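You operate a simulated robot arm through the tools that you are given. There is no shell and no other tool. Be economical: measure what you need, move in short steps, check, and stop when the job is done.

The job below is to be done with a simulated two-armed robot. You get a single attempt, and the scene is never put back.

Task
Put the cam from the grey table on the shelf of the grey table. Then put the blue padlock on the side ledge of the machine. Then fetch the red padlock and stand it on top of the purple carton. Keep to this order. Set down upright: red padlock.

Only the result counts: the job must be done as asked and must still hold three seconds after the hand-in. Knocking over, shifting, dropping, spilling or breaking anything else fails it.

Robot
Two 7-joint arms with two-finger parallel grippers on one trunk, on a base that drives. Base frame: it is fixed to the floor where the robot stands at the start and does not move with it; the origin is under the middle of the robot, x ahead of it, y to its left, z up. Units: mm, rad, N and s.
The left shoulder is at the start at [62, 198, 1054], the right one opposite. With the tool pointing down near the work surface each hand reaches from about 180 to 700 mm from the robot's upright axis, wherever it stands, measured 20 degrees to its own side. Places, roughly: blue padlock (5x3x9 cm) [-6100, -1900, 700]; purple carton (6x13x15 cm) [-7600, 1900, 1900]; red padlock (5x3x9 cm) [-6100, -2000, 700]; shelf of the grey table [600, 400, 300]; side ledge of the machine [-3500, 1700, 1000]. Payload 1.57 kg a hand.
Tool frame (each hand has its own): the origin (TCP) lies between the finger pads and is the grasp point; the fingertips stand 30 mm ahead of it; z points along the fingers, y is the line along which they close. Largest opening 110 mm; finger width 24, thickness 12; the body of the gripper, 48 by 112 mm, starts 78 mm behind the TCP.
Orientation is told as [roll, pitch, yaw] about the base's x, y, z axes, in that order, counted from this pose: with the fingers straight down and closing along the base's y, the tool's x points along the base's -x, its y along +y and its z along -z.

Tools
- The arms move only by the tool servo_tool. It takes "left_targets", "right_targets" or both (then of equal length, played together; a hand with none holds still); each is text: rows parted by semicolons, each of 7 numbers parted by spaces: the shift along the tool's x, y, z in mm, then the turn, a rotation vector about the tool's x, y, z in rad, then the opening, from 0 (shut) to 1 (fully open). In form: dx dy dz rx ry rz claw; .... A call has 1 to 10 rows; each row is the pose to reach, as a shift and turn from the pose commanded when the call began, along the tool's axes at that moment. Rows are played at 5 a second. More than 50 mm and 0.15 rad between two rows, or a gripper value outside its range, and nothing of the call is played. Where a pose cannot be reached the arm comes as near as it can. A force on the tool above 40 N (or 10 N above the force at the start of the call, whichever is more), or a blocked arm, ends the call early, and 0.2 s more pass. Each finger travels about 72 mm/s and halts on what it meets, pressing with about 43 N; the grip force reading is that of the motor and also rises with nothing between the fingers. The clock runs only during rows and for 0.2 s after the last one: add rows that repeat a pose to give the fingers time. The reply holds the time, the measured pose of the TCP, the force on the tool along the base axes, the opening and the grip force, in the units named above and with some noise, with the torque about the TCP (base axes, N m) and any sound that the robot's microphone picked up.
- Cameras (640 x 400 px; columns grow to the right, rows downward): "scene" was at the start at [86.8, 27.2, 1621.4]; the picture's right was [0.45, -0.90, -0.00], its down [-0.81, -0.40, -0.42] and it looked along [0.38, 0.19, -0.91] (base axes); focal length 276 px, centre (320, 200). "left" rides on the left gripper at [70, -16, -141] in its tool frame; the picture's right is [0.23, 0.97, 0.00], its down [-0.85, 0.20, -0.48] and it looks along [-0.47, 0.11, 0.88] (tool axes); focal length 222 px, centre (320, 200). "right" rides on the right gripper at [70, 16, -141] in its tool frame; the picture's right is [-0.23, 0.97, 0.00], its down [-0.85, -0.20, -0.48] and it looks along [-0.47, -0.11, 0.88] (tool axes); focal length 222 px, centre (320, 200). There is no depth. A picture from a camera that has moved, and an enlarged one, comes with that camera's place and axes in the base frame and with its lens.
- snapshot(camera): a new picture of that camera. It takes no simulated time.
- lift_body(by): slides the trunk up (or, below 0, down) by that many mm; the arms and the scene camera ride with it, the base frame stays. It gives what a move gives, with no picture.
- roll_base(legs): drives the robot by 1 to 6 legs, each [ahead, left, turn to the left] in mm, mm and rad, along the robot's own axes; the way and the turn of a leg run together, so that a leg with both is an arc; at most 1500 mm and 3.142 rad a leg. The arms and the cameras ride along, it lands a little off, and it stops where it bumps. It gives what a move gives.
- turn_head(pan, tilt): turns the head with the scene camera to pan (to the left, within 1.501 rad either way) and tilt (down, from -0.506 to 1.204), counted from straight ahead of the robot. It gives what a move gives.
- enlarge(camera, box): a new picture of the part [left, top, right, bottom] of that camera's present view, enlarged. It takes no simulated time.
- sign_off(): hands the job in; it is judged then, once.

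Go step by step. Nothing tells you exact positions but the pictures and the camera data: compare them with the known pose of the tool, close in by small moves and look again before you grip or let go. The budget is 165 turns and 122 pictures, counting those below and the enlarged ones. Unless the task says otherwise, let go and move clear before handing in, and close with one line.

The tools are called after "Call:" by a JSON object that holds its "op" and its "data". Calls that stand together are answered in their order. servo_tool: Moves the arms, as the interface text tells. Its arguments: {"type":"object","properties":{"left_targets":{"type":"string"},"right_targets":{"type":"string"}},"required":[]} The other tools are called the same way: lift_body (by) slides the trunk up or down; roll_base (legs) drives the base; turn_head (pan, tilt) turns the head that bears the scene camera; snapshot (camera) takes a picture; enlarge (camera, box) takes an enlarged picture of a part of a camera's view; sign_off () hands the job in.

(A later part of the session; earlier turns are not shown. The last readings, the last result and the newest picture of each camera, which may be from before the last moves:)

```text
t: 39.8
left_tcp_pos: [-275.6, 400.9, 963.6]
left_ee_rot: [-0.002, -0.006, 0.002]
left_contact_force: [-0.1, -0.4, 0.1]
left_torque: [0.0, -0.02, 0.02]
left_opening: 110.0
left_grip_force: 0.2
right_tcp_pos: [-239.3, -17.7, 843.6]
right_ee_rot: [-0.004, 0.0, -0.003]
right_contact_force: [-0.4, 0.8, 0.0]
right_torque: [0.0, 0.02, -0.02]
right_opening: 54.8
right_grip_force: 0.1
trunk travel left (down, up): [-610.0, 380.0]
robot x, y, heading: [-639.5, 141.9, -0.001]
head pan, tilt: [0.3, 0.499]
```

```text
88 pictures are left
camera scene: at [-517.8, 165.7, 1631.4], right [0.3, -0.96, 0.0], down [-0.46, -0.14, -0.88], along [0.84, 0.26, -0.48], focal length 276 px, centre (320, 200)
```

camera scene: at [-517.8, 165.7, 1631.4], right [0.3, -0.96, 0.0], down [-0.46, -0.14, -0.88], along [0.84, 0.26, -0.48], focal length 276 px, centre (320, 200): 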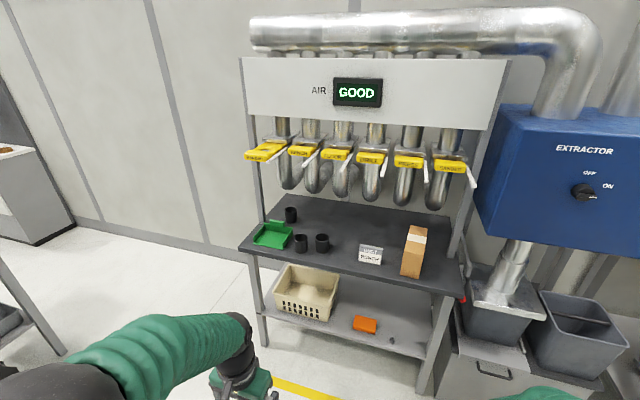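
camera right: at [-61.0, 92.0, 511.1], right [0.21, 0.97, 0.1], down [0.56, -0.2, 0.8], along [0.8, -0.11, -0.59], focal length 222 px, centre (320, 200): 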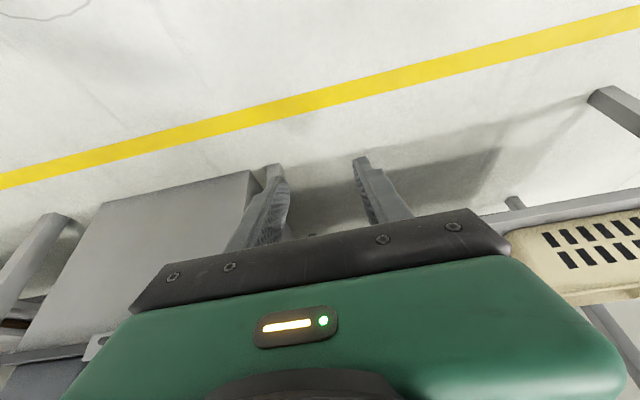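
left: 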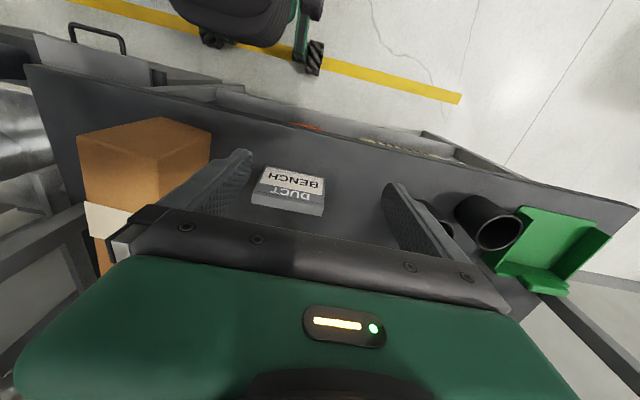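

The cam stands on the shelf. I turn round toward the far workplace and look before driving.

Call:
{"op": "roll_base", "data": {"legs": [[0, 0, -2.78]]}}

Call:
{"op": "turn_head", "data": {"pan": 0.0, "tilt": 0.35}}

Call:
{"op": "snapshot", "data": {"camera": "scene"}}

```text
t: 46.7
left_tcp_pos: [-889.5, -230.8, 963.1]
left_ee_rot: [-0.003, -0.007, -2.793]
left_contact_force: [-0.6, 0.0, 0.0]
left_torque: [-0.01, -0.02, 0.02]
left_opening: 109.9
left_grip_force: 0.0
right_tcp_pos: [-1065.9, 148.0, 843.7]
right_ee_rot: [-0.003, -0.001, -2.795]
right_contact_force: [0.2, -0.2, 0.6]
right_torque: [0.02, -0.01, -0.01]
right_opening: 55.3
right_grip_force: 0.1
trunk travel left (down, up): [-610.0, 380.0]
robot x, y, heading: [-640.9, 141.7, -2.789]
head pan, tilt: [0.3, 0.499]
```

```text
t: 47.5
left_tcp_pos: [-887.5, -230.9, 962.5]
left_ee_rot: [-0.002, -0.006, -2.794]
left_contact_force: [-0.8, 0.2, -0.4]
left_torque: [0.01, 0.0, -0.02]
left_opening: 109.9
left_grip_force: 0.1
right_tcp_pos: [-1064.8, 148.9, 844.5]
right_ee_rot: [-0.004, -0.001, -2.796]
right_contact_force: [0.3, 0.0, 0.0]
right_torque: [0.01, -0.01, -0.01]
right_opening: 55.1
right_grip_force: 0.0
trunk travel left (down, up): [-610.0, 380.0]
robot x, y, heading: [-639.8, 138.0, -2.791]
head pan, tilt: [0.0, 0.351]
```

```text
87 pictures are left
camera scene: at [-755.6, 94.4, 1645.0], right [-0.34, 0.94, 0.0], down [0.32, 0.12, -0.94], along [-0.88, -0.32, -0.35], focal length 276 px, centre (320, 200)
```

scene: 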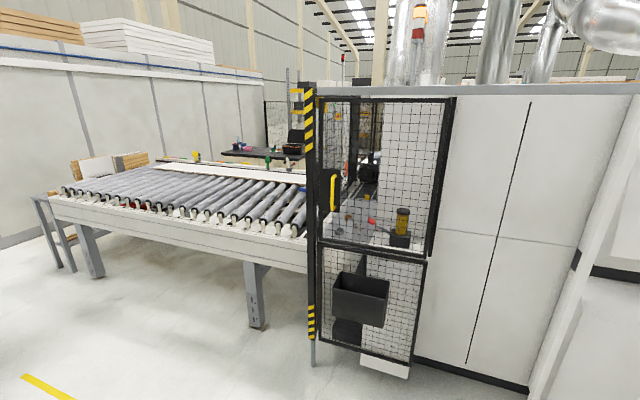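

A roller conveyor and a caged machine block the direct way. I look to both sides for a route.

Call:
{"op": "turn_head", "data": {"pan": -1.1, "tilt": 0.35}}

Call:
{"op": "snapshot", "data": {"camera": "scene"}}

Call:
{"op": "turn_head", "data": {"pan": 1.0, "tilt": 0.35}}

Call:
{"op": "snapshot", "data": {"camera": "scene"}}

```text
t: 48.9
left_tcp_pos: [-888.2, -232.6, 962.5]
left_ee_rot: [-0.002, -0.006, -2.792]
left_contact_force: [-0.6, -0.7, 0.9]
left_torque: [-0.04, 0.02, -0.01]
left_opening: 110.0
left_grip_force: 0.0
right_tcp_pos: [-1064.0, 150.3, 844.0]
right_ee_rot: [-0.003, -0.003, -2.796]
right_contact_force: [1.4, 0.3, 0.7]
right_torque: [0.0, -0.02, 0.0]
right_opening: 55.0
right_grip_force: 0.0
trunk travel left (down, up): [-610.0, 380.0]
robot x, y, heading: [-639.7, 138.1, -2.795]
head pan, tilt: [-1.1, 0.351]
```

```text
86 pictures are left
camera scene: at [-736.5, 189.8, 1645.2], right [0.68, 0.73, 0.0], down [0.25, -0.23, -0.94], along [-0.69, 0.64, -0.34], focal length 276 px, centre (320, 200)
```

scene: 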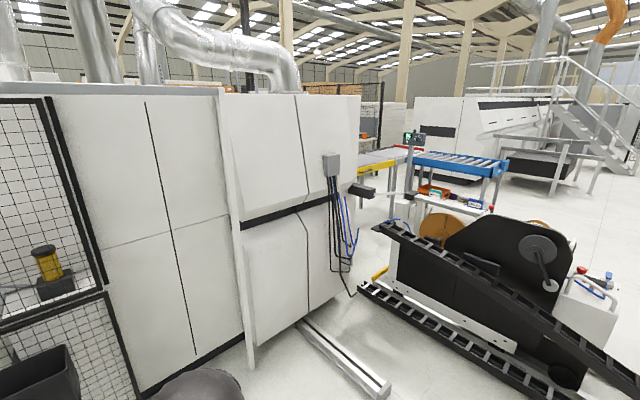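

```text
t: 50.9
left_tcp_pos: [-888.0, -231.7, 963.8]
left_ee_rot: [-0.004, -0.004, -2.792]
left_contact_force: [0.3, 0.5, -0.9]
left_torque: [-0.01, -0.02, -0.01]
left_opening: 110.2
left_grip_force: 0.1
right_tcp_pos: [-1064.1, 147.3, 843.6]
right_ee_rot: [-0.004, -0.001, -2.794]
right_contact_force: [-0.1, 0.1, 0.4]
right_torque: [0.02, 0.01, -0.01]
right_opening: 55.1
right_grip_force: 0.0
trunk travel left (down, up): [-610.0, 380.0]
robot x, y, heading: [-636.0, 139.0, -2.795]
head pan, tilt: [1.0, 0.351]
```

```text
85 pictures are left
camera scene: at [-688.7, 35.4, 1645.1], right [-0.98, 0.22, 0.0], down [0.08, 0.34, -0.94], along [-0.21, -0.92, -0.34], focal length 276 px, centre (320, 200)
```

scene: 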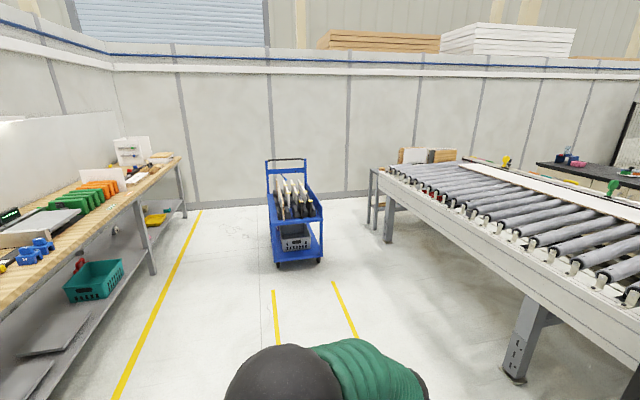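

The passage along the left wall looks open: past the blue trolley on its bench side (x about -250), then west along y about -4000. I drive the first stretch.

Call:
{"op": "roll_base", "data": {"legs": [[0, 0, 1.22], [1000, 390, 0], [1000, 0, 0]]}}

Call:
{"op": "turn_head", "data": {"pan": -0.5, "tilt": 0.45}}

Call:
{"op": "snapshot", "data": {"camera": "scene"}}

```text
t: 64.2
left_tcp_pos: [29.9, -2214.7, 963.1]
left_ee_rot: [-0.004, -0.005, -1.558]
left_contact_force: [-0.3, 0.3, -0.3]
left_torque: [-0.05, 0.01, 0.0]
left_opening: 110.2
left_grip_force: 0.0
right_tcp_pos: [-387.4, -2255.9, 844.2]
right_ee_rot: [-0.005, -0.005, -1.561]
right_contact_force: [0.3, -0.5, -0.1]
right_torque: [-0.04, -0.01, 0.01]
right_opening: 55.0
right_grip_force: 0.1
trunk travel left (down, up): [-610.0, 380.0]
robot x, y, heading: [-233.5, -1854.5, -1.561]
head pan, tilt: [1.0, 0.351]
```

```text
t: 65.8
left_tcp_pos: [29.3, -2213.1, 962.7]
left_ee_rot: [-0.003, -0.007, -1.559]
left_contact_force: [-0.2, -0.4, 0.3]
left_torque: [-0.04, 0.02, 0.01]
left_opening: 110.0
left_grip_force: 0.1
right_tcp_pos: [-387.5, -2255.4, 844.3]
right_ee_rot: [-0.005, -0.004, -1.562]
right_contact_force: [0.5, -0.2, -0.8]
right_torque: [0.0, -0.01, -0.01]
right_opening: 54.9
right_grip_force: 0.1
trunk travel left (down, up): [-610.0, 380.0]
robot x, y, heading: [-238.0, -1855.9, -1.55]
head pan, tilt: [-0.499, 0.45]
```

```text
84 pictures are left
camera scene: at [-278.8, -1970.9, 1635.9], right [-0.88, 0.47, 0.0], down [0.2, 0.39, -0.9], along [-0.42, -0.8, -0.44], focal length 276 px, centre (320, 200)
```

scene: 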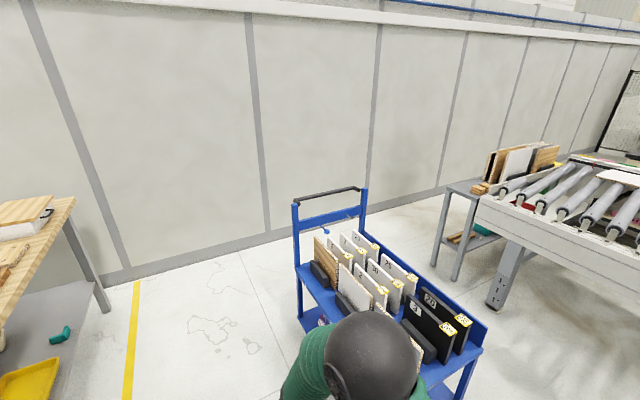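

The gap between trolley and bench is clear. I go forward to y about -3800, then turn west.

Call:
{"op": "roll_base", "data": {"legs": [[1000, 60, -0.02], [920, 0, 0], [0, 0, -1.57]]}}

Call:
{"op": "turn_head", "data": {"pan": -0.2, "tilt": 0.35}}

Call:
{"op": "snapshot", "data": {"camera": "scene"}}

```text
t: 79.3
left_tcp_pos: [-548.1, -4029.3, 962.4]
left_ee_rot: [-0.006, -0.006, 3.107]
left_contact_force: [0.5, -1.1, 0.3]
left_torque: [0.0, 0.0, 0.03]
left_opening: 110.1
left_grip_force: 0.0
right_tcp_pos: [-569.9, -3609.4, 843.6]
right_ee_rot: [-0.004, -0.004, 3.101]
right_contact_force: [-0.4, 0.5, 0.1]
right_torque: [0.01, 0.01, -0.01]
right_opening: 54.6
right_grip_force: 0.0
trunk travel left (down, up): [-610.0, 380.0]
robot x, y, heading: [-176.8, -3781.7, 3.112]
head pan, tilt: [-0.499, 0.45]
```

```text
t: 80.1
left_tcp_pos: [-546.3, -4028.4, 962.6]
left_ee_rot: [-0.003, -0.007, 3.107]
left_contact_force: [0.7, 0.2, -0.1]
left_torque: [0.02, 0.0, -0.02]
left_opening: 110.0
left_grip_force: 0.1
right_tcp_pos: [-570.1, -3609.6, 844.4]
right_ee_rot: [-0.003, -0.003, 3.103]
right_contact_force: [0.2, -0.4, 0.6]
right_torque: [0.0, 0.0, 0.01]
right_opening: 55.2
right_grip_force: 0.0
trunk travel left (down, up): [-610.0, 380.0]
robot x, y, heading: [-177.4, -3776.5, 3.105]
head pan, tilt: [-0.201, 0.351]
```

```text
83 pictures are left
camera scene: at [-301.2, -3757.5, 1645.0], right [0.23, 0.97, 0.0], down [0.34, -0.08, -0.94], along [-0.91, 0.22, -0.35], focal length 276 px, centre (320, 200)
```

scene: 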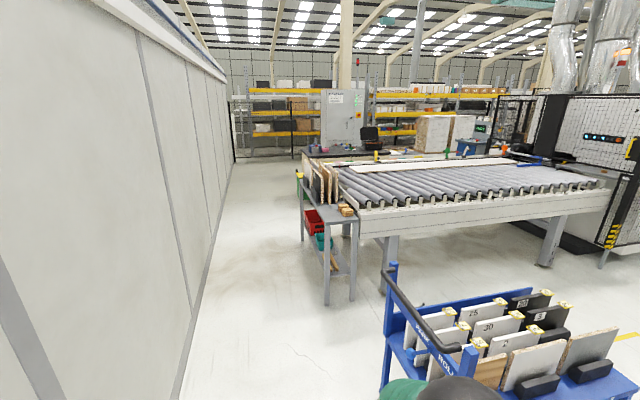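

The corridor west is clear. I drive on along it.

Call:
{"op": "roll_base", "data": {"legs": [[1500, 90, 0.035], [1500, 0, 0], [800, 0, 0]]}}

Call:
{"op": "turn_head", "data": {"pan": -0.7, "tilt": 0.35}}

Call:
{"op": "snapshot", "data": {"camera": "scene"}}

```text
refused: leg 1 is longer than a leg can be; nothing moved
```

```text
t: 81.0
left_tcp_pos: [-547.2, -4028.9, 962.4]
left_ee_rot: [-0.003, -0.007, 3.106]
left_contact_force: [-0.6, -0.4, 1.3]
left_torque: [0.02, -0.05, 0.03]
left_opening: 110.1
left_grip_force: 0.0
right_tcp_pos: [-569.5, -3609.7, 845.4]
right_ee_rot: [-0.003, -0.002, 3.103]
right_contact_force: [-0.6, -0.8, 0.6]
right_torque: [0.03, -0.04, 0.03]
right_opening: 55.1
right_grip_force: 0.1
trunk travel left (down, up): [-610.0, 380.0]
robot x, y, heading: [-177.9, -3774.6, 3.109]
head pan, tilt: [-0.7, 0.351]
```

```text
82 pictures are left
camera scene: at [-280.0, -3716.9, 1645.1], right [0.67, 0.74, 0.0], down [0.26, -0.23, -0.94], along [-0.7, 0.63, -0.34], focal length 276 px, centre (320, 200)
```

scene: 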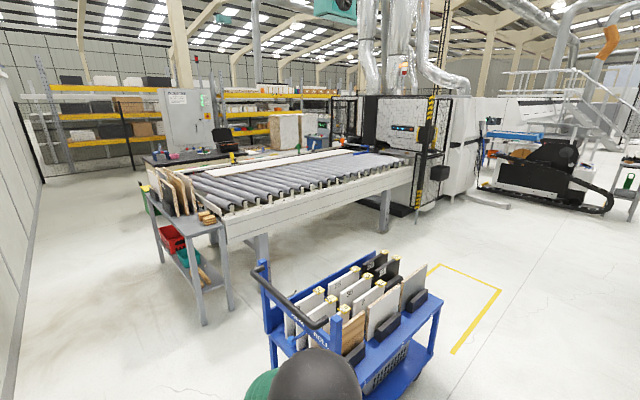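

Call:
{"op": "roll_base", "data": {"legs": [[1450, 90, 0.035], [1500, 0, 0], [800, 0, 0]]}}

Call:
{"op": "snapshot", "data": {"camera": "scene"}}

```text
t: 99.3
left_tcp_pos: [-4307.1, -4213.1, 962.3]
left_ee_rot: [-0.002, -0.008, -3.098]
left_contact_force: [0.8, -0.7, 0.2]
left_torque: [0.02, 0.02, 0.0]
left_opening: 110.0
left_grip_force: 0.0
right_tcp_pos: [-4363.1, -3798.7, 844.9]
right_ee_rot: [-0.003, -0.003, -3.101]
right_contact_force: [-1.0, -0.5, 1.0]
right_torque: [0.02, 0.01, -0.03]
right_opening: 55.2
right_grip_force: 0.1
trunk travel left (down, up): [-610.0, 380.0]
robot x, y, heading: [-3958.3, -3936.8, -3.095]
head pan, tilt: [-0.7, 0.351]
```

```text
81 pictures are left
camera scene: at [-4065.9, -3881.2, 1645.1], right [0.61, 0.79, 0.0], down [0.27, -0.21, -0.94], along [-0.74, 0.57, -0.34], focal length 276 px, centre (320, 200)
```

scene: 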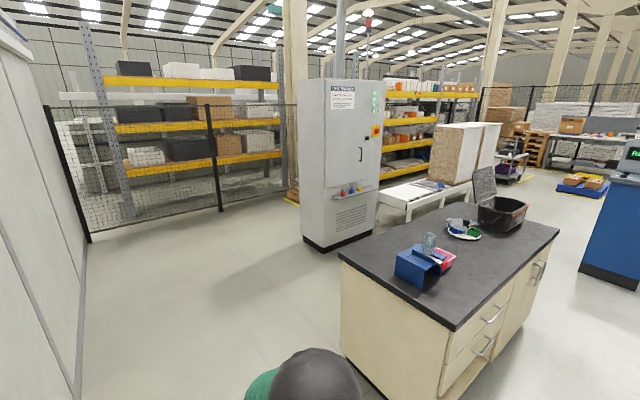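

A grey control cabinet ahead carries small red and blue items on a ledge, matching the padlocks. I enlarge it.

Call:
{"op": "enlarge", "data": {"camera": "scene", "box": [290, 150, 410, 225]}}

```text
5.33 times, centred on (350, 188) of scene
camera zoom: at [-4065.9, -3881.2, 1645.1], right [0.61, 0.79, 0.0], down [0.27, -0.21, -0.94], along [-0.74, 0.57, -0.34], focal length 1471 px, centre (160, 267)
```

zoom: 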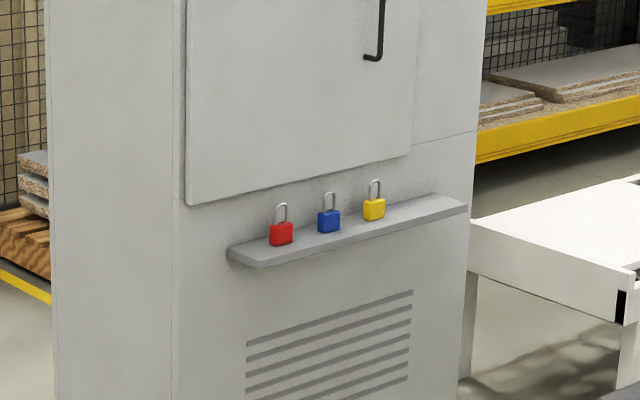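

Red, blue and yellow padlocks stand on a ledge of the control cabinet at x about -6100. I drive west, then sidestep north between the island and the cabinet.

Call:
{"op": "roll_base", "data": {"legs": [[0, 0, -0.047], [1500, 0, 0], [0, -1000, 0]]}}

Call:
{"op": "turn_head", "data": {"pan": -0.7, "tilt": 0.5}}

Call:
{"op": "snapshot", "data": {"camera": "scene"}}

```text
t: 111.9
left_tcp_pos: [-5793.7, -3157.5, 962.7]
left_ee_rot: [-0.005, -0.007, 3.109]
left_contact_force: [-0.1, 0.5, 0.3]
left_torque: [0.02, 0.0, 0.0]
left_opening: 110.3
left_grip_force: 0.0
right_tcp_pos: [-5816.6, -2738.6, 845.2]
right_ee_rot: [-0.007, -0.005, 3.109]
right_contact_force: [-0.5, -0.9, 0.5]
right_torque: [0.03, -0.01, 0.04]
right_opening: 55.0
right_grip_force: 0.1
trunk travel left (down, up): [-610.0, 380.0]
robot x, y, heading: [-5424.4, -2903.3, 3.113]
head pan, tilt: [-0.7, 0.351]
```

```text
t: 112.6
left_tcp_pos: [-5792.3, -3156.9, 963.6]
left_ee_rot: [-0.005, -0.009, 3.111]
left_contact_force: [0.1, 0.0, 0.3]
left_torque: [-0.01, -0.01, -0.02]
left_opening: 109.9
left_grip_force: 0.1
right_tcp_pos: [-5814.6, -2737.1, 846.5]
right_ee_rot: [-0.004, -0.006, 3.107]
right_contact_force: [-1.2, 0.1, -0.6]
right_torque: [0.04, -0.03, 0.0]
right_opening: 54.8
right_grip_force: 0.0
trunk travel left (down, up): [-610.0, 380.0]
robot x, y, heading: [-5423.3, -2906.4, 3.11]
head pan, tilt: [-0.7, 0.499]
```

```text
79 pictures are left
camera scene: at [-5525.6, -2845.2, 1631.5], right [0.67, 0.74, 0.0], down [0.36, -0.32, -0.88], along [-0.65, 0.59, -0.48], focal length 276 px, centre (320, 200)
```

scene: 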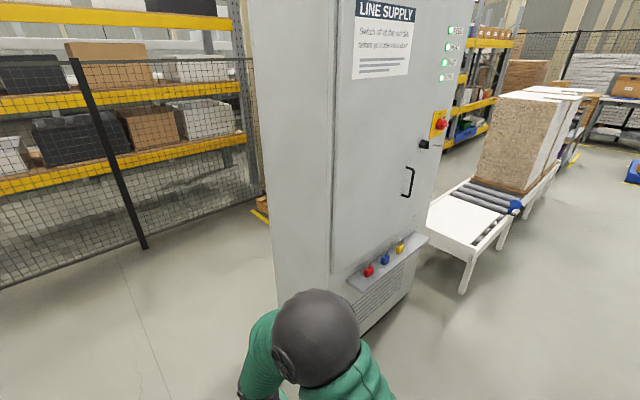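

Triangulation puts the red padlock near (-6094, -2016) and blue about 100 mm further north. I sidestep until the right hand faces the blue one.

Call:
{"op": "roll_base", "data": {"legs": [[40, -890, 0.03]]}}

Call:
{"op": "turn_head", "data": {"pan": 0.0, "tilt": 0.9}}

Call:
{"op": "snapshot", "data": {"camera": "scene"}}

Call:
{"op": "snapshot", "data": {"camera": "right"}}

```text
t: 117.4
left_tcp_pos: [-5812.6, -2276.2, 963.5]
left_ee_rot: [-0.007, -0.01, -3.137]
left_contact_force: [0.4, -0.1, -0.2]
left_torque: [0.01, -0.02, 0.01]
left_opening: 110.0
left_grip_force: 0.1
right_tcp_pos: [-5850.4, -1858.5, 845.5]
right_ee_rot: [-0.007, -0.005, -3.142]
right_contact_force: [-0.3, -0.2, -0.4]
right_torque: [0.03, -0.03, 0.0]
right_opening: 54.9
right_grip_force: 0.1
trunk travel left (down, up): [-610.0, 380.0]
robot x, y, heading: [-5454.4, -2010.5, -3.134]
head pan, tilt: [-0.7, 0.499]
```

```text
t: 118.4
left_tcp_pos: [-5811.9, -2273.9, 965.0]
left_ee_rot: [-0.002, -0.007, -3.137]
left_contact_force: [0.2, -0.5, -0.5]
left_torque: [0.04, 0.0, 0.05]
left_opening: 110.3
left_grip_force: 0.0
right_tcp_pos: [-5850.5, -1857.5, 846.5]
right_ee_rot: [-0.001, -0.006, -3.143]
right_contact_force: [-0.3, 0.2, 0.5]
right_torque: [0.01, -0.01, 0.01]
right_opening: 55.3
right_grip_force: 0.1
trunk travel left (down, up): [-610.0, 380.0]
robot x, y, heading: [-5451.8, -2009.4, -3.138]
head pan, tilt: [0.0, 0.901]
```

```text
78 pictures are left
camera scene: at [-5561.9, -2011.6, 1597.6], right [0.0, 1.0, 0.0], down [0.78, 0.0, -0.62], along [-0.62, 0.0, -0.78], focal length 276 px, centre (320, 200)
```

scene: 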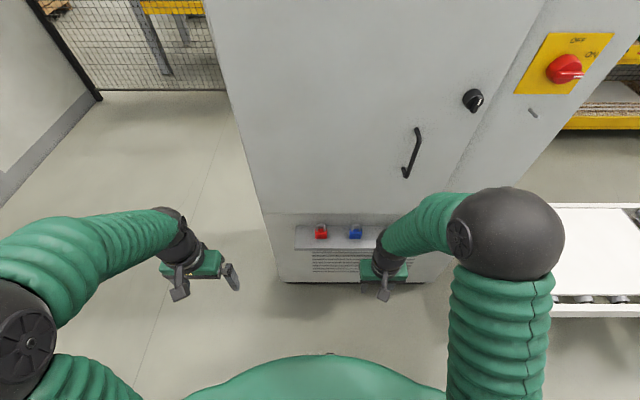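

```text
77 pictures are left
camera right: at [-5779.6, -1872.6, 986.8], right [-0.23, -0.97, 0.0], down [-0.85, 0.2, 0.48], along [-0.47, 0.11, -0.87], focal length 222 px, centre (320, 200)
```

right: 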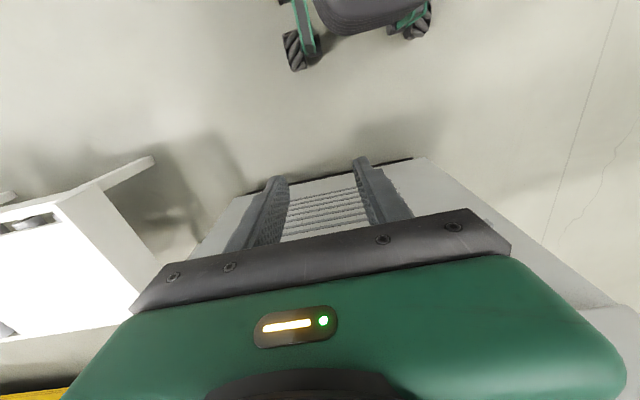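

Both padlocks are in view ahead. I tilt the right hand forward and bring it in front of the blue padlock at a safe distance.

Call:
{"op": "servo_tool", "data": {"right_targets": "-20 5 11 0 -0.13 0 0.7; -40 11 22 0 -0.26 0 0.7; -60 16 33 0 -0.39 0 0.7; -80 22 44 0 -0.52 0 0.7; -100 27 55 0 -0.65 0 0.7; -120 33 66 0 -0.78 0 0.7; -120 33 66 0 -0.78 0 0.7"}}

Call:
{"op": "snapshot", "data": {"camera": "right"}}

Call:
{"op": "enlarge", "data": {"camera": "scene", "box": [270, 190, 430, 290]}}

```text
t: 120.0
left_tcp_pos: [-5810.6, -2273.9, 963.9]
left_ee_rot: [-0.005, -0.013, -3.138]
left_contact_force: [-0.1, 0.3, -0.7]
left_torque: [0.0, 0.02, -0.01]
left_opening: 109.8
left_grip_force: 0.2
right_tcp_pos: [-5969.8, -1887.4, 780.2]
right_ee_rot: [-0.004, -0.789, -3.138]
right_contact_force: [-0.7, 1.2, -0.2]
right_torque: [0.01, -0.01, -0.01]
right_opening: 77.1
right_grip_force: 0.2
trunk travel left (down, up): [-610.0, 380.0]
robot x, y, heading: [-5452.4, -2007.1, -3.135]
head pan, tilt: [0.0, 0.901]
```

```text
76 pictures are left
camera right: at [-5820.5, -1904.5, 830.6], right [-0.16, -0.97, 0.16], down [-0.26, 0.2, 0.94], along [-0.95, 0.11, -0.29], focal length 222 px, centre (320, 200)
```

right: 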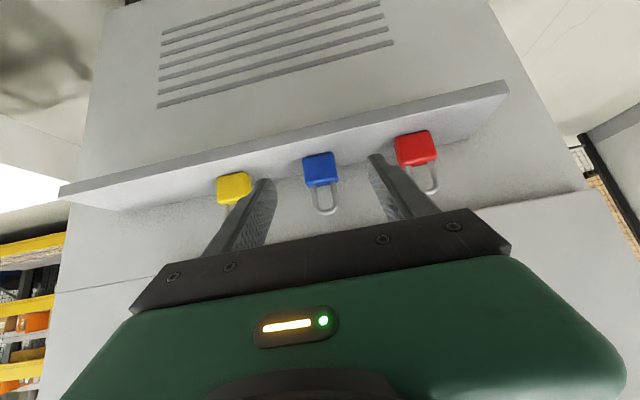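

```text
4.00 times, centred on (350, 240) of scene
camera zoom: at [-5561.5, -2012.2, 1597.6], right [0.0, 1.0, 0.0], down [0.78, 0.0, -0.62], along [-0.62, 0.0, -0.78], focal length 1103 px, centre (200, 40)
```

zoom: 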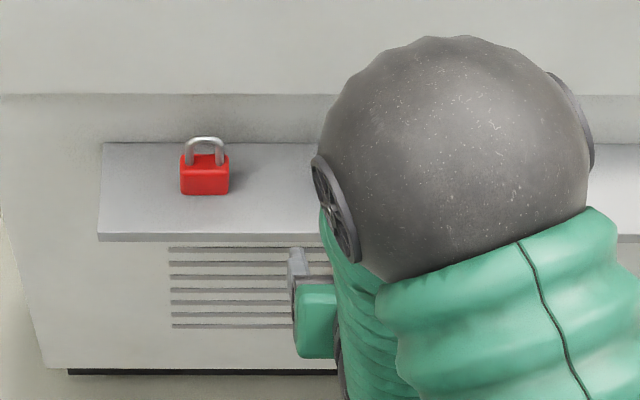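

The ledge top is near z 681; blue stands at about (-6117, -1879). I move to the pre-grasp in line with the fingers.

Call:
{"op": "servo_tool", "data": {"right_targets": "-18 -3 29 0 0 0 0.7; -36 -6 58 0 0 0 0.7; -52 -8.4 87 0 0 0 0.7; -52 -8.4 87 0 0 0 0.7"}}

Call:
{"op": "snapshot", "data": {"camera": "right"}}

```text
t: 121.0
left_tcp_pos: [-5810.7, -2274.3, 963.6]
left_ee_rot: [-0.004, -0.01, -3.138]
left_contact_force: [0.3, 0.2, -0.1]
left_torque: [0.0, 0.04, 0.01]
left_opening: 109.8
left_grip_force: 0.0
right_tcp_pos: [-6067.1, -1881.1, 755.2]
right_ee_rot: [-0.002, -0.789, -3.138]
right_contact_force: [0.6, 0.9, -0.9]
right_torque: [0.02, 0.03, -0.03]
right_opening: 77.1
right_grip_force: 0.0
trunk travel left (down, up): [-610.0, 380.0]
robot x, y, heading: [-5456.6, -2013.6, -3.134]
head pan, tilt: [0.0, 0.901]
```

```text
74 pictures are left
camera right: at [-5919.0, -1896.8, 805.8], right [-0.16, -0.97, 0.16], down [-0.27, 0.2, 0.94], along [-0.95, 0.11, -0.29], focal length 222 px, centre (320, 200)
```

right: 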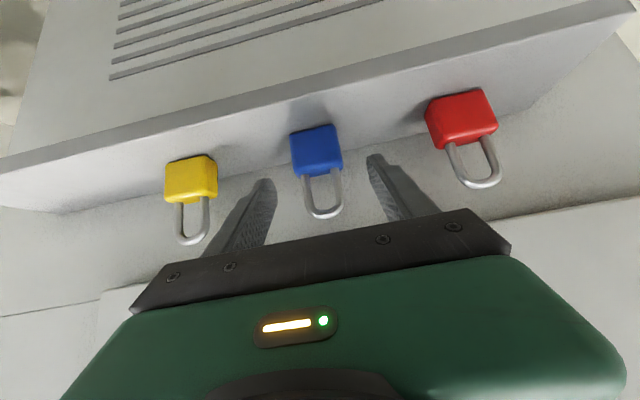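

Position is confirmed; I move in 60 mm along the fingers.

Call:
{"op": "servo_tool", "data": {"right_targets": "0 0 20 0 0 0 0.7; 0 0.5 40 0 0 0 0.7; 0 0.5 59 0 0 0 0.7; 0 0.5 59 0 0 0 0.7"}}

Call:
{"op": "snapshot", "data": {"camera": "right"}}

```text
t: 122.0
left_tcp_pos: [-5811.1, -2273.7, 963.7]
left_ee_rot: [-0.004, -0.007, -3.139]
left_contact_force: [-0.8, 0.3, 0.3]
left_torque: [-0.02, 0.01, -0.03]
left_opening: 110.1
left_grip_force: 0.0
right_tcp_pos: [-6110.7, -1880.6, 714.6]
right_ee_rot: [-0.004, -0.787, -3.136]
right_contact_force: [1.0, 0.3, 0.8]
right_torque: [0.0, -0.01, 0.04]
right_opening: 76.9
right_grip_force: 0.0
trunk travel left (down, up): [-610.0, 380.0]
robot x, y, heading: [-5456.5, -2012.3, -3.144]
head pan, tilt: [0.0, 0.901]
```

```text
73 pictures are left
camera right: at [-5961.5, -1897.0, 764.9], right [-0.16, -0.97, 0.16], down [-0.27, 0.2, 0.94], along [-0.95, 0.11, -0.29], focal length 222 px, centre (320, 200)
```

right: 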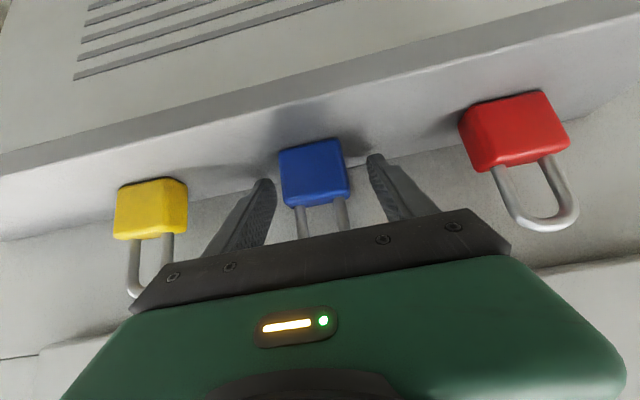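

The fingers straddle the blue body. I close.

Call:
{"op": "servo_tool", "data": {"right_targets": "0 0 0 0 0 0 0.5; 0 0 0 0 0 0 0.35; 0 0 0 0 0 0 0.35; 0 0 0 0 0 0 0.35; 0 0 0 0 0 0 0.35"}}

Call:
{"op": "snapshot", "data": {"camera": "right"}}

```text
t: 123.2
left_tcp_pos: [-5810.2, -2275.2, 963.0]
left_ee_rot: [-0.004, -0.008, -3.137]
left_contact_force: [-0.6, -0.4, -0.6]
left_torque: [-0.04, -0.01, -0.02]
left_opening: 110.0
left_grip_force: 0.1
right_tcp_pos: [-6109.7, -1880.7, 716.0]
right_ee_rot: [-0.002, -0.784, -3.139]
right_contact_force: [-0.8, -0.9, 0.5]
right_torque: [0.0, -0.03, 0.02]
right_opening: 45.4
right_grip_force: 43.1
trunk travel left (down, up): [-610.0, 380.0]
robot x, y, heading: [-5451.1, -2012.6, -3.137]
head pan, tilt: [0.0, 0.901]
```

```text
72 pictures are left
camera right: at [-5961.5, -1897.0, 764.9], right [-0.16, -0.97, 0.16], down [-0.27, 0.2, 0.94], along [-0.95, 0.11, -0.29], focal length 222 px, centre (320, 200)
```

right: 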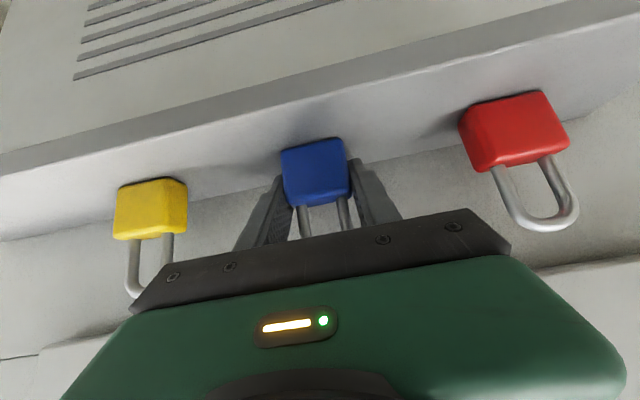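

Gripped at 45 mm. I lift straight up about 100 mm, then draw back toward the robot.

Call:
{"op": "servo_tool", "data": {"right_targets": "-10 0 -10 0 0 0 0.35; -35 0 -35 0 0 0 0.35; -70 0 -70 0 0 0 0.35; -50 0 -110 0 0 0 0.35; -20 0 -140 0 0 0 0.35; -20 0 -140 0 0 0 0.35"}}

Call:
{"op": "snapshot", "data": {"camera": "right"}}

Call:
{"op": "turn_head", "data": {"pan": -1.45, "tilt": 0.35}}

Call:
{"op": "snapshot", "data": {"camera": "scene"}}

```text
t: 124.6
left_tcp_pos: [-5811.7, -2274.8, 962.2]
left_ee_rot: [-0.003, -0.01, -3.138]
left_contact_force: [0.3, 0.3, 0.3]
left_torque: [0.01, 0.01, 0.02]
left_opening: 110.2
left_grip_force: 0.0
right_tcp_pos: [-6026.5, -1884.1, 826.5]
right_ee_rot: [-0.004, -0.785, -3.139]
right_contact_force: [0.0, -0.3, -0.8]
right_torque: [0.03, 0.0, 0.01]
right_opening: 45.3
right_grip_force: 42.9
trunk travel left (down, up): [-610.0, 380.0]
robot x, y, heading: [-5451.5, -2009.5, -3.135]
head pan, tilt: [0.0, 0.901]
```

```text
71 pictures are left
camera right: at [-5878.6, -1899.3, 878.5], right [-0.16, -0.97, 0.16], down [-0.27, 0.2, 0.94], along [-0.95, 0.11, -0.29], focal length 222 px, centre (320, 200)
```

right: 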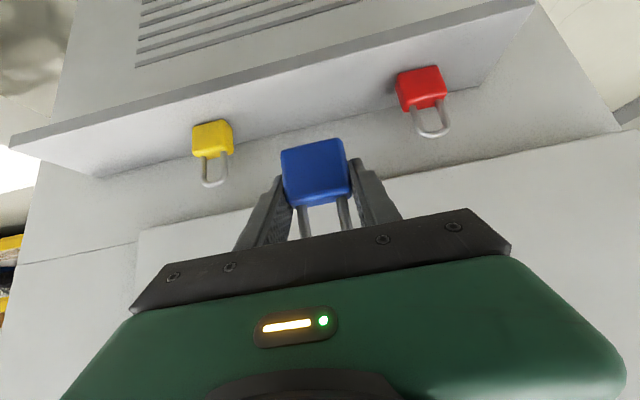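

```text
t: 126.2
left_tcp_pos: [-5811.1, -2275.5, 964.2]
left_ee_rot: [-0.003, -0.008, -3.138]
left_contact_force: [-1.0, -0.2, 0.1]
left_torque: [-0.01, -0.03, -0.02]
left_opening: 110.0
left_grip_force: 0.0
right_tcp_pos: [-6027.8, -1883.5, 828.6]
right_ee_rot: [-0.005, -0.786, -3.138]
right_contact_force: [0.1, 0.0, -1.4]
right_torque: [-0.02, -0.01, 0.02]
right_opening: 45.6
right_grip_force: 42.9
trunk travel left (down, up): [-610.0, 380.0]
robot x, y, heading: [-5453.7, -2012.7, -3.135]
head pan, tilt: [-1.45, 0.351]
```

```text
70 pictures are left
camera scene: at [-5498.7, -1919.1, 1645.2], right [0.99, 0.13, 0.0], down [0.05, -0.34, -0.94], along [-0.12, 0.93, -0.34], focal length 276 px, centre (320, 200)
```

scene: 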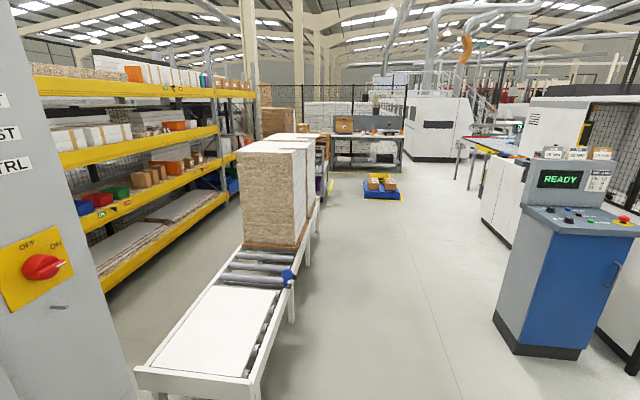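

The blue padlock is held well. The aisle north is open, so I sidestep clear of the island, turn north and drive up the aisle.

Call:
{"op": "roll_base", "data": {"legs": [[0, -450, 0], [0, 0, -1.57], [1000, -350, 0]]}}

Call:
{"op": "turn_head", "data": {"pan": -0.6, "tilt": 0.3}}

Call:
{"op": "snapshot", "data": {"camera": "scene"}}

Call:
{"op": "turn_head", "data": {"pan": 0.5, "tilt": 0.1}}

Call:
{"op": "snapshot", "data": {"camera": "scene"}}

```text
t: 137.8
left_tcp_pos: [-5381.4, -202.1, 963.7]
left_ee_rot: [-0.004, -0.009, 1.582]
left_contact_force: [-0.1, 0.6, 0.0]
left_torque: [0.01, -0.01, 0.01]
left_opening: 110.2
left_grip_force: 0.1
right_tcp_pos: [-4992.9, 16.8, 828.7]
right_ee_rot: [-0.005, -0.789, 1.583]
right_contact_force: [-0.3, 0.2, -0.7]
right_torque: [-0.01, 0.02, 0.01]
right_opening: 45.2
right_grip_force: 42.8
trunk travel left (down, up): [-610.0, 380.0]
robot x, y, heading: [-5114.0, -559.3, 1.583]
head pan, tilt: [-1.45, 0.351]
```

```text
t: 138.9
left_tcp_pos: [-5381.5, -202.2, 964.1]
left_ee_rot: [-0.003, -0.009, 1.584]
left_contact_force: [0.3, -0.3, 0.0]
left_torque: [0.0, 0.0, 0.01]
left_opening: 110.1
left_grip_force: 0.1
right_tcp_pos: [-4991.6, 16.4, 828.5]
right_ee_rot: [-0.004, -0.788, 1.581]
right_contact_force: [-0.2, 0.1, -0.7]
right_torque: [0.01, -0.04, 0.0]
right_opening: 45.3
right_grip_force: 43.1
trunk travel left (down, up): [-610.0, 380.0]
robot x, y, heading: [-5112.0, -560.7, 1.586]
head pan, tilt: [-0.6, 0.3]
```

```text
69 pictures are left
camera scene: at [-5063.6, -447.4, 1649.8], right [0.83, -0.56, 0.0], down [-0.16, -0.25, -0.95], along [0.53, 0.79, -0.3], focal length 276 px, centre (320, 200)
```

scene: 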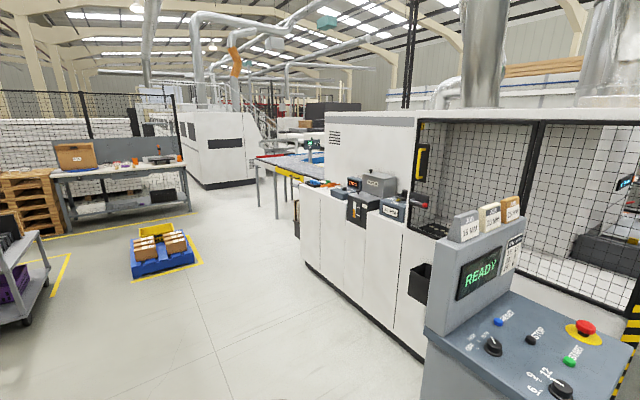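

```text
t: 140.3
left_tcp_pos: [-5382.0, -204.2, 964.1]
left_ee_rot: [-0.002, -0.011, 1.583]
left_contact_force: [-1.0, 0.0, 0.6]
left_torque: [-0.03, 0.0, 0.01]
left_opening: 109.7
left_grip_force: 0.1
right_tcp_pos: [-4991.4, 15.9, 829.7]
right_ee_rot: [-0.003, -0.787, 1.58]
right_contact_force: [-0.3, -0.2, -0.7]
right_torque: [0.0, -0.03, 0.0]
right_opening: 44.9
right_grip_force: 42.9
trunk travel left (down, up): [-610.0, 380.0]
robot x, y, heading: [-5111.8, -557.5, 1.584]
head pan, tilt: [0.499, 0.099]
```

```text
68 pictures are left
camera scene: at [-5160.5, -444.8, 1668.4], right [0.87, 0.49, 0.0], down [0.05, -0.09, -0.99], along [-0.49, 0.87, -0.1], focal length 276 px, centre (320, 200)
```

scene: 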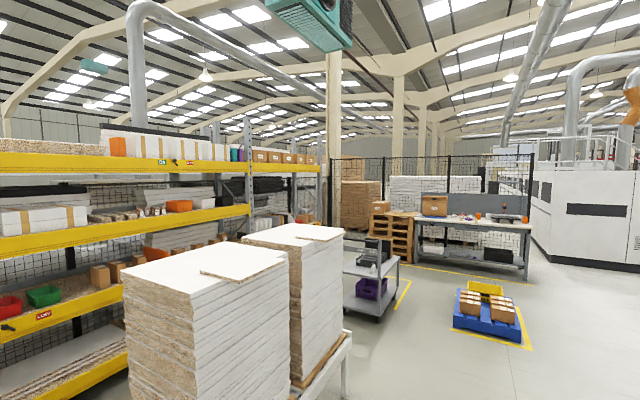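

I see the machine's low front deck at right and a purple item on top of the rack at left. I enlarge the purple one, then drive up facing the deck.

Call:
{"op": "enlarge", "data": {"camera": "scene", "box": [170, 120, 330, 220]}}

Call:
{"op": "roll_base", "data": {"legs": [[1300, 0, 0], [800, 0, 0], [0, 0, -1.57]]}}

Call:
{"op": "turn_head", "data": {"pan": 0.0, "tilt": 0.5}}

Call:
{"op": "snapshot", "data": {"camera": "scene"}}

```text
4.00 times, centred on (250, 170) of scene
camera zoom: at [-5160.5, -444.8, 1668.4], right [0.87, 0.49, 0.0], down [0.05, -0.09, -0.99], along [-0.49, 0.87, -0.1], focal length 1103 px, centre (600, 320)
```

zoom: 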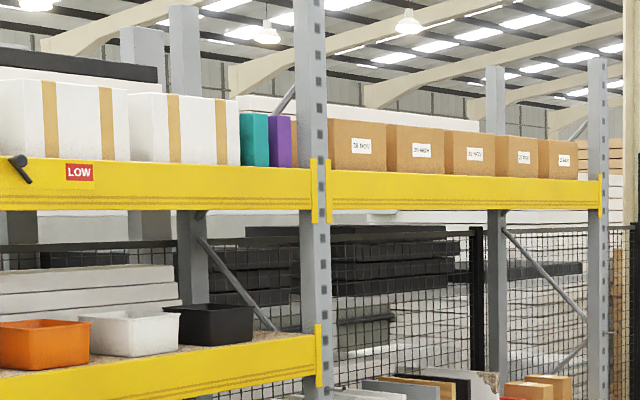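

```text
t: 154.4
left_tcp_pos: [-4782.8, 1802.6, 964.2]
left_ee_rot: [-0.004, -0.01, 0.044]
left_contact_force: [0.2, -0.2, 0.1]
left_torque: [-0.02, -0.01, 0.0]
left_opening: 109.8
left_grip_force: 0.1
right_tcp_pos: [-4552.0, 1422.4, 828.0]
right_ee_rot: [-0.004, -0.789, 0.041]
right_contact_force: [-0.3, -0.3, -1.3]
right_torque: [0.02, -0.05, -0.01]
right_opening: 45.4
right_grip_force: 42.7
trunk travel left (down, up): [-610.0, 380.0]
robot x, y, heading: [-5128.9, 1523.0, 0.042]
head pan, tilt: [0.499, 0.099]
```

```text
t: 155.3
left_tcp_pos: [-4784.5, 1802.9, 964.6]
left_ee_rot: [-0.003, -0.011, 0.044]
left_contact_force: [0.1, 1.2, -0.3]
left_torque: [0.01, -0.01, 0.0]
left_opening: 110.0
left_grip_force: 0.1
right_tcp_pos: [-4552.3, 1421.2, 829.5]
right_ee_rot: [-0.005, -0.788, 0.042]
right_contact_force: [-1.0, -0.2, -1.6]
right_torque: [-0.01, 0.01, 0.0]
right_opening: 45.3
right_grip_force: 42.7
trunk travel left (down, up): [-610.0, 380.0]
robot x, y, heading: [-5129.8, 1527.8, 0.046]
head pan, tilt: [0.0, 0.499]
```

```text
66 pictures are left
camera scene: at [-5004.6, 1531.0, 1631.4], right [0.04, -1.0, 0.0], down [-0.48, -0.02, -0.88], along [0.88, 0.04, -0.48], focal length 276 px, centre (320, 200)
```

scene: 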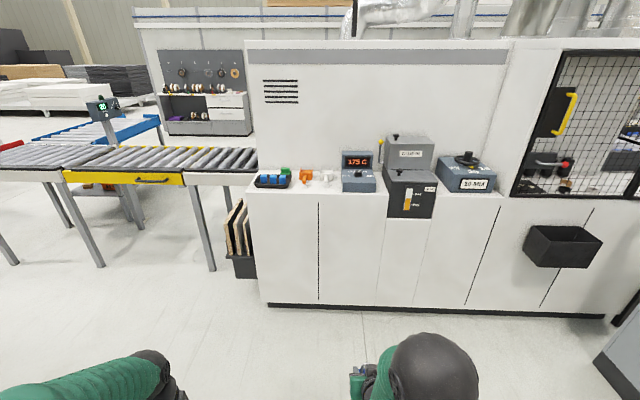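

The machine's ledge is the deck with small items at z about 1000. I enlarge to find a free spot.

Call:
{"op": "enlarge", "data": {"camera": "scene", "box": [240, 120, 520, 295]}}

```text
2.29 times, centred on (380, 208) of scene
camera zoom: at [-5004.6, 1531.0, 1631.4], right [0.04, -1.0, 0.0], down [-0.48, -0.02, -0.88], along [0.88, 0.04, -0.48], focal length 630 px, centre (183, 183)
```

zoom: 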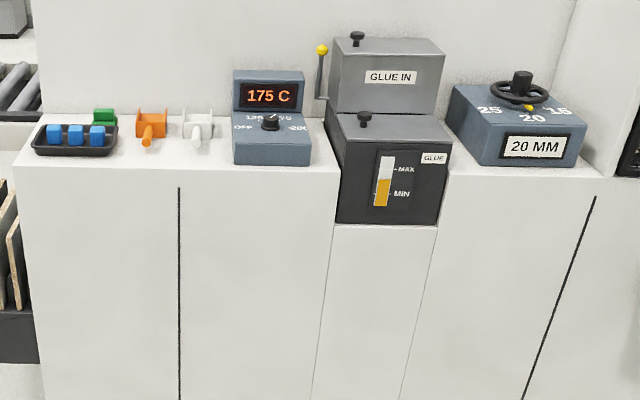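

The strip of deck in front of the small holders (about x -3570, y 1615) is free. I raise the trunk and drive closer.

Call:
{"op": "lift_body", "data": {"by": 220}}

Call:
{"op": "roll_base", "data": {"legs": [[0, 0, -0.045], [820, 190, 0]]}}

Call:
{"op": "turn_head", "data": {"pan": 0.1, "tilt": 0.8}}

Call:
{"op": "snapshot", "data": {"camera": "scene"}}

Call:
{"op": "snapshot", "data": {"camera": "right"}}

```text
t: 157.7
left_tcp_pos: [-4783.1, 1804.1, 1182.9]
left_ee_rot: [-0.004, -0.01, 0.044]
left_contact_force: [-0.1, 0.1, 0.4]
left_torque: [0.02, -0.01, 0.01]
left_opening: 110.1
left_grip_force: 0.1
right_tcp_pos: [-4552.9, 1420.8, 1047.5]
right_ee_rot: [-0.003, -0.786, 0.043]
right_contact_force: [-0.2, -0.1, -0.4]
right_torque: [-0.02, 0.02, 0.01]
right_opening: 45.3
right_grip_force: 42.8
trunk travel left (down, up): [-830.0, 160.0]
robot x, y, heading: [-5129.2, 1527.1, 0.045]
head pan, tilt: [0.0, 0.499]
```

```text
t: 162.4
left_tcp_pos: [-3974.5, 1979.2, 1184.2]
left_ee_rot: [-0.002, -0.011, 0.003]
left_contact_force: [-0.2, -0.2, 0.4]
left_torque: [0.0, 0.0, -0.01]
left_opening: 110.0
left_grip_force: 0.1
right_tcp_pos: [-3758.5, 1587.2, 1050.0]
right_ee_rot: [-0.003, -0.79, 0.003]
right_contact_force: [-1.0, 0.9, -0.7]
right_torque: [-0.02, 0.0, 0.03]
right_opening: 45.4
right_grip_force: 42.6
trunk travel left (down, up): [-830.0, 160.0]
robot x, y, heading: [-4328.3, 1716.9, 0.001]
head pan, tilt: [0.0, 0.499]
```

```text
t: 163.2
left_tcp_pos: [-3974.6, 1977.8, 1183.3]
left_ee_rot: [-0.004, -0.013, 0.004]
left_contact_force: [0.3, -0.2, -0.4]
left_torque: [0.03, -0.02, -0.02]
left_opening: 109.9
left_grip_force: 0.1
right_tcp_pos: [-3758.5, 1588.5, 1048.8]
right_ee_rot: [-0.004, -0.79, 0.002]
right_contact_force: [0.0, -0.4, -0.7]
right_torque: [0.05, 0.02, -0.02]
right_opening: 45.2
right_grip_force: 42.7
trunk travel left (down, up): [-830.0, 160.0]
robot x, y, heading: [-4329.9, 1715.9, 0.001]
head pan, tilt: [0.099, 0.799]
```

```text
64 pictures are left
camera scene: at [-4215.1, 1723.6, 1825.4], right [0.1, -0.99, 0.0], down [-0.71, -0.07, -0.7], along [0.69, 0.07, -0.72], focal length 276 px, centre (320, 200)
```

scene: 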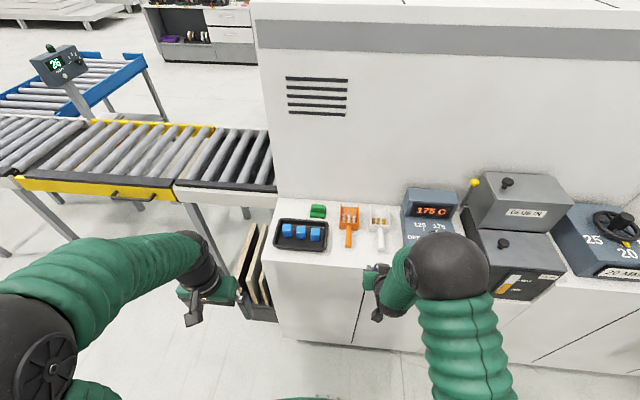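

```text
63 pictures are left
camera right: at [-3908.4, 1604.6, 1099.8], right [0.16, 0.97, 0.16], down [0.26, -0.2, 0.94], along [0.95, -0.11, -0.29], focal length 222 px, centre (320, 200)
```

right: 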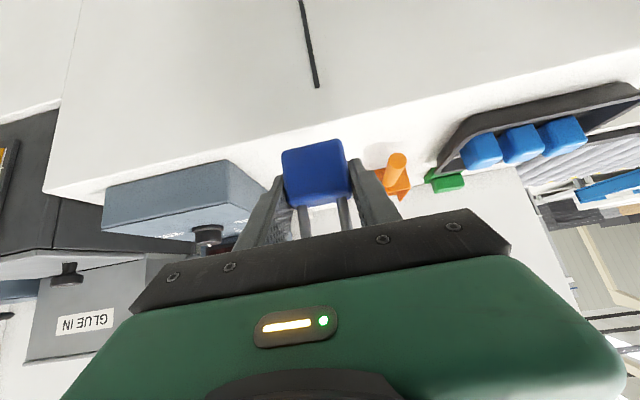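

The deck is near z 965 with its front edge at x about -3687. I move the padlock over the free strip between the two handles, at y about 1622.

Call:
{"op": "servo_tool", "data": {"right_targets": "-24 11 24 0 0 0 0.35; -48 22 48 0 0 0 0.35; -72 34 72 0 0 0 0.35; -72 34 72 0 0 0 0.35"}}

Call:
{"op": "snapshot", "data": {"camera": "right"}}

Call:
{"op": "enlarge", "data": {"camera": "scene", "box": [260, 190, 440, 302]}}

```text
t: 164.2
left_tcp_pos: [-3975.0, 1979.5, 1185.6]
left_ee_rot: [-0.004, -0.012, 0.003]
left_contact_force: [0.0, -0.3, -0.4]
left_torque: [0.01, -0.02, -0.04]
left_opening: 110.1
left_grip_force: 0.1
right_tcp_pos: [-3657.1, 1623.2, 1050.1]
right_ee_rot: [-0.003, -0.789, 0.004]
right_contact_force: [0.2, -0.1, -0.5]
right_torque: [-0.03, -0.02, 0.01]
right_opening: 45.3
right_grip_force: 43.4
trunk travel left (down, up): [-830.0, 160.0]
robot x, y, heading: [-4324.8, 1712.4, 0.008]
head pan, tilt: [0.099, 0.799]
```

```text
62 pictures are left
camera right: at [-3807.8, 1639.8, 1100.4], right [0.16, 0.97, 0.16], down [0.26, -0.2, 0.94], along [0.95, -0.11, -0.29], focal length 222 px, centre (320, 200)
```

right: 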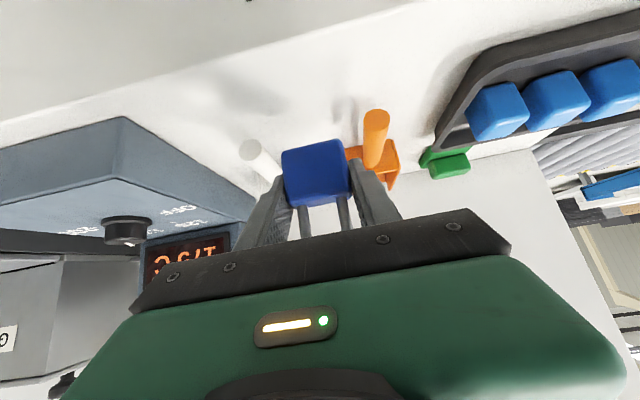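

```text
3.56 times, centred on (350, 246) of scene
camera zoom: at [-4215.5, 1724.2, 1825.4], right [0.1, -0.99, 0.0], down [-0.71, -0.07, -0.7], along [0.69, 0.07, -0.72], focal length 981 px, centre (213, 36)
```

zoom: 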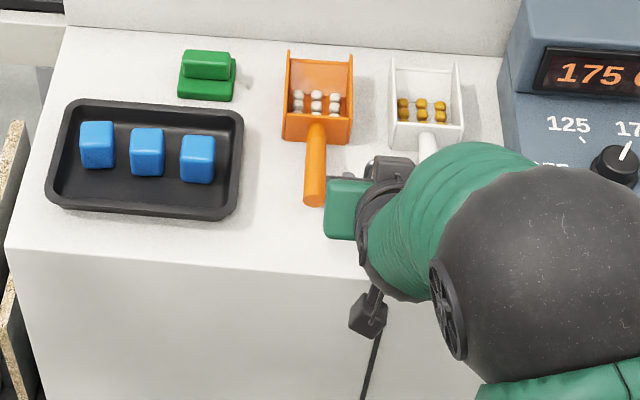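

Handle tips are near x -3635 on either side; the padlock fits in between and in front. I lower 30 mm and look.

Call:
{"op": "servo_tool", "data": {"right_targets": "10 0 10 0 0 0 0.35; 21 0 21 0 0 0 0.35; 21 0 21 0 0 0 0.35"}}

Call:
{"op": "snapshot", "data": {"camera": "right"}}

```text
t: 165.0
left_tcp_pos: [-3975.5, 1979.3, 1186.0]
left_ee_rot: [-0.005, -0.011, 0.005]
left_contact_force: [-0.2, 1.2, -1.1]
left_torque: [0.0, 0.0, 0.02]
left_opening: 110.0
left_grip_force: 0.0
right_tcp_pos: [-3657.0, 1622.2, 1021.4]
right_ee_rot: [-0.004, -0.789, 0.003]
right_contact_force: [0.2, 0.4, -1.1]
right_torque: [0.0, -0.03, 0.01]
right_opening: 45.2
right_grip_force: 43.8
trunk travel left (down, up): [-830.0, 160.0]
robot x, y, heading: [-4331.8, 1710.4, 0.004]
head pan, tilt: [0.099, 0.799]
```

```text
60 pictures are left
camera right: at [-3807.7, 1639.0, 1071.1], right [0.16, 0.97, 0.16], down [0.26, -0.2, 0.94], along [0.95, -0.11, -0.29], focal length 222 px, centre (320, 200)
```

right: 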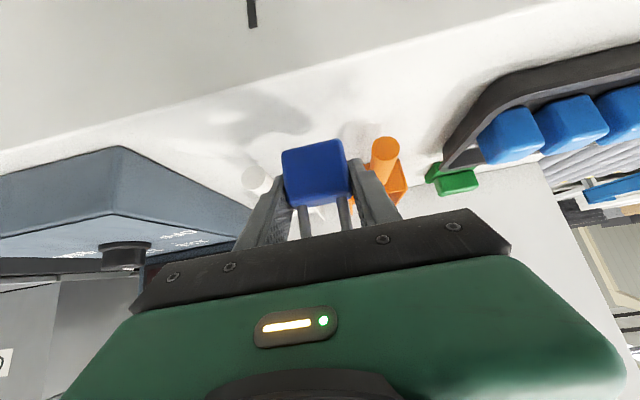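

No contact yet. I continue down in small steps.

Call:
{"op": "servo_tool", "data": {"right_targets": "3 0 3 0 0 0 0.35; 6 0 6 0 0 0 0.35; 9 0 9 0 0 0 0.35; 9 0 9 0 0 0 0.35"}}

Call:
{"op": "servo_tool", "data": {"right_targets": "1.5 0 1.5 0 0 0 0.35; 3 0 3 0 0 0 0.35; 4.5 0 4.5 0 0 0 0.35; 4.5 0 4.5 0 0 0 0.35"}}

Call:
{"op": "snapshot", "data": {"camera": "right"}}

```text
t: 166.0
left_tcp_pos: [-3975.8, 1980.3, 1184.5]
left_ee_rot: [-0.002, -0.012, 0.003]
left_contact_force: [-0.4, 0.4, 0.2]
left_torque: [-0.01, -0.02, 0.02]
left_opening: 109.8
left_grip_force: 0.2
right_tcp_pos: [-3656.5, 1622.0, 1007.4]
right_ee_rot: [-0.003, -0.788, 0.004]
right_contact_force: [0.8, 0.1, -0.9]
right_torque: [0.02, 0.0, -0.01]
right_opening: 45.4
right_grip_force: 42.4
trunk travel left (down, up): [-830.0, 160.0]
robot x, y, heading: [-4328.8, 1714.0, 0.002]
head pan, tilt: [0.099, 0.799]
```

```text
t: 167.0
left_tcp_pos: [-3974.8, 1978.4, 1185.0]
left_ee_rot: [-0.004, -0.011, 0.005]
left_contact_force: [0.5, 0.0, 0.4]
left_torque: [-0.01, 0.0, 0.02]
left_opening: 110.0
left_grip_force: 0.1
right_tcp_pos: [-3657.0, 1622.1, 1001.7]
right_ee_rot: [-0.004, -0.789, 0.003]
right_contact_force: [0.6, 0.2, 0.2]
right_torque: [0.0, 0.04, 0.02]
right_opening: 45.3
right_grip_force: 42.9
trunk travel left (down, up): [-830.0, 160.0]
robot x, y, heading: [-4328.0, 1712.9, 0.004]
head pan, tilt: [0.099, 0.799]
```

```text
59 pictures are left
camera right: at [-3806.7, 1638.6, 1051.5], right [0.16, 0.97, 0.16], down [0.26, -0.2, 0.94], along [0.95, -0.11, -0.29], focal length 222 px, centre (320, 200)
```

right: 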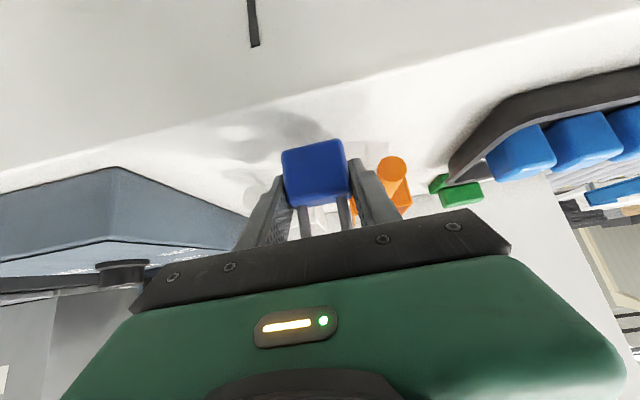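

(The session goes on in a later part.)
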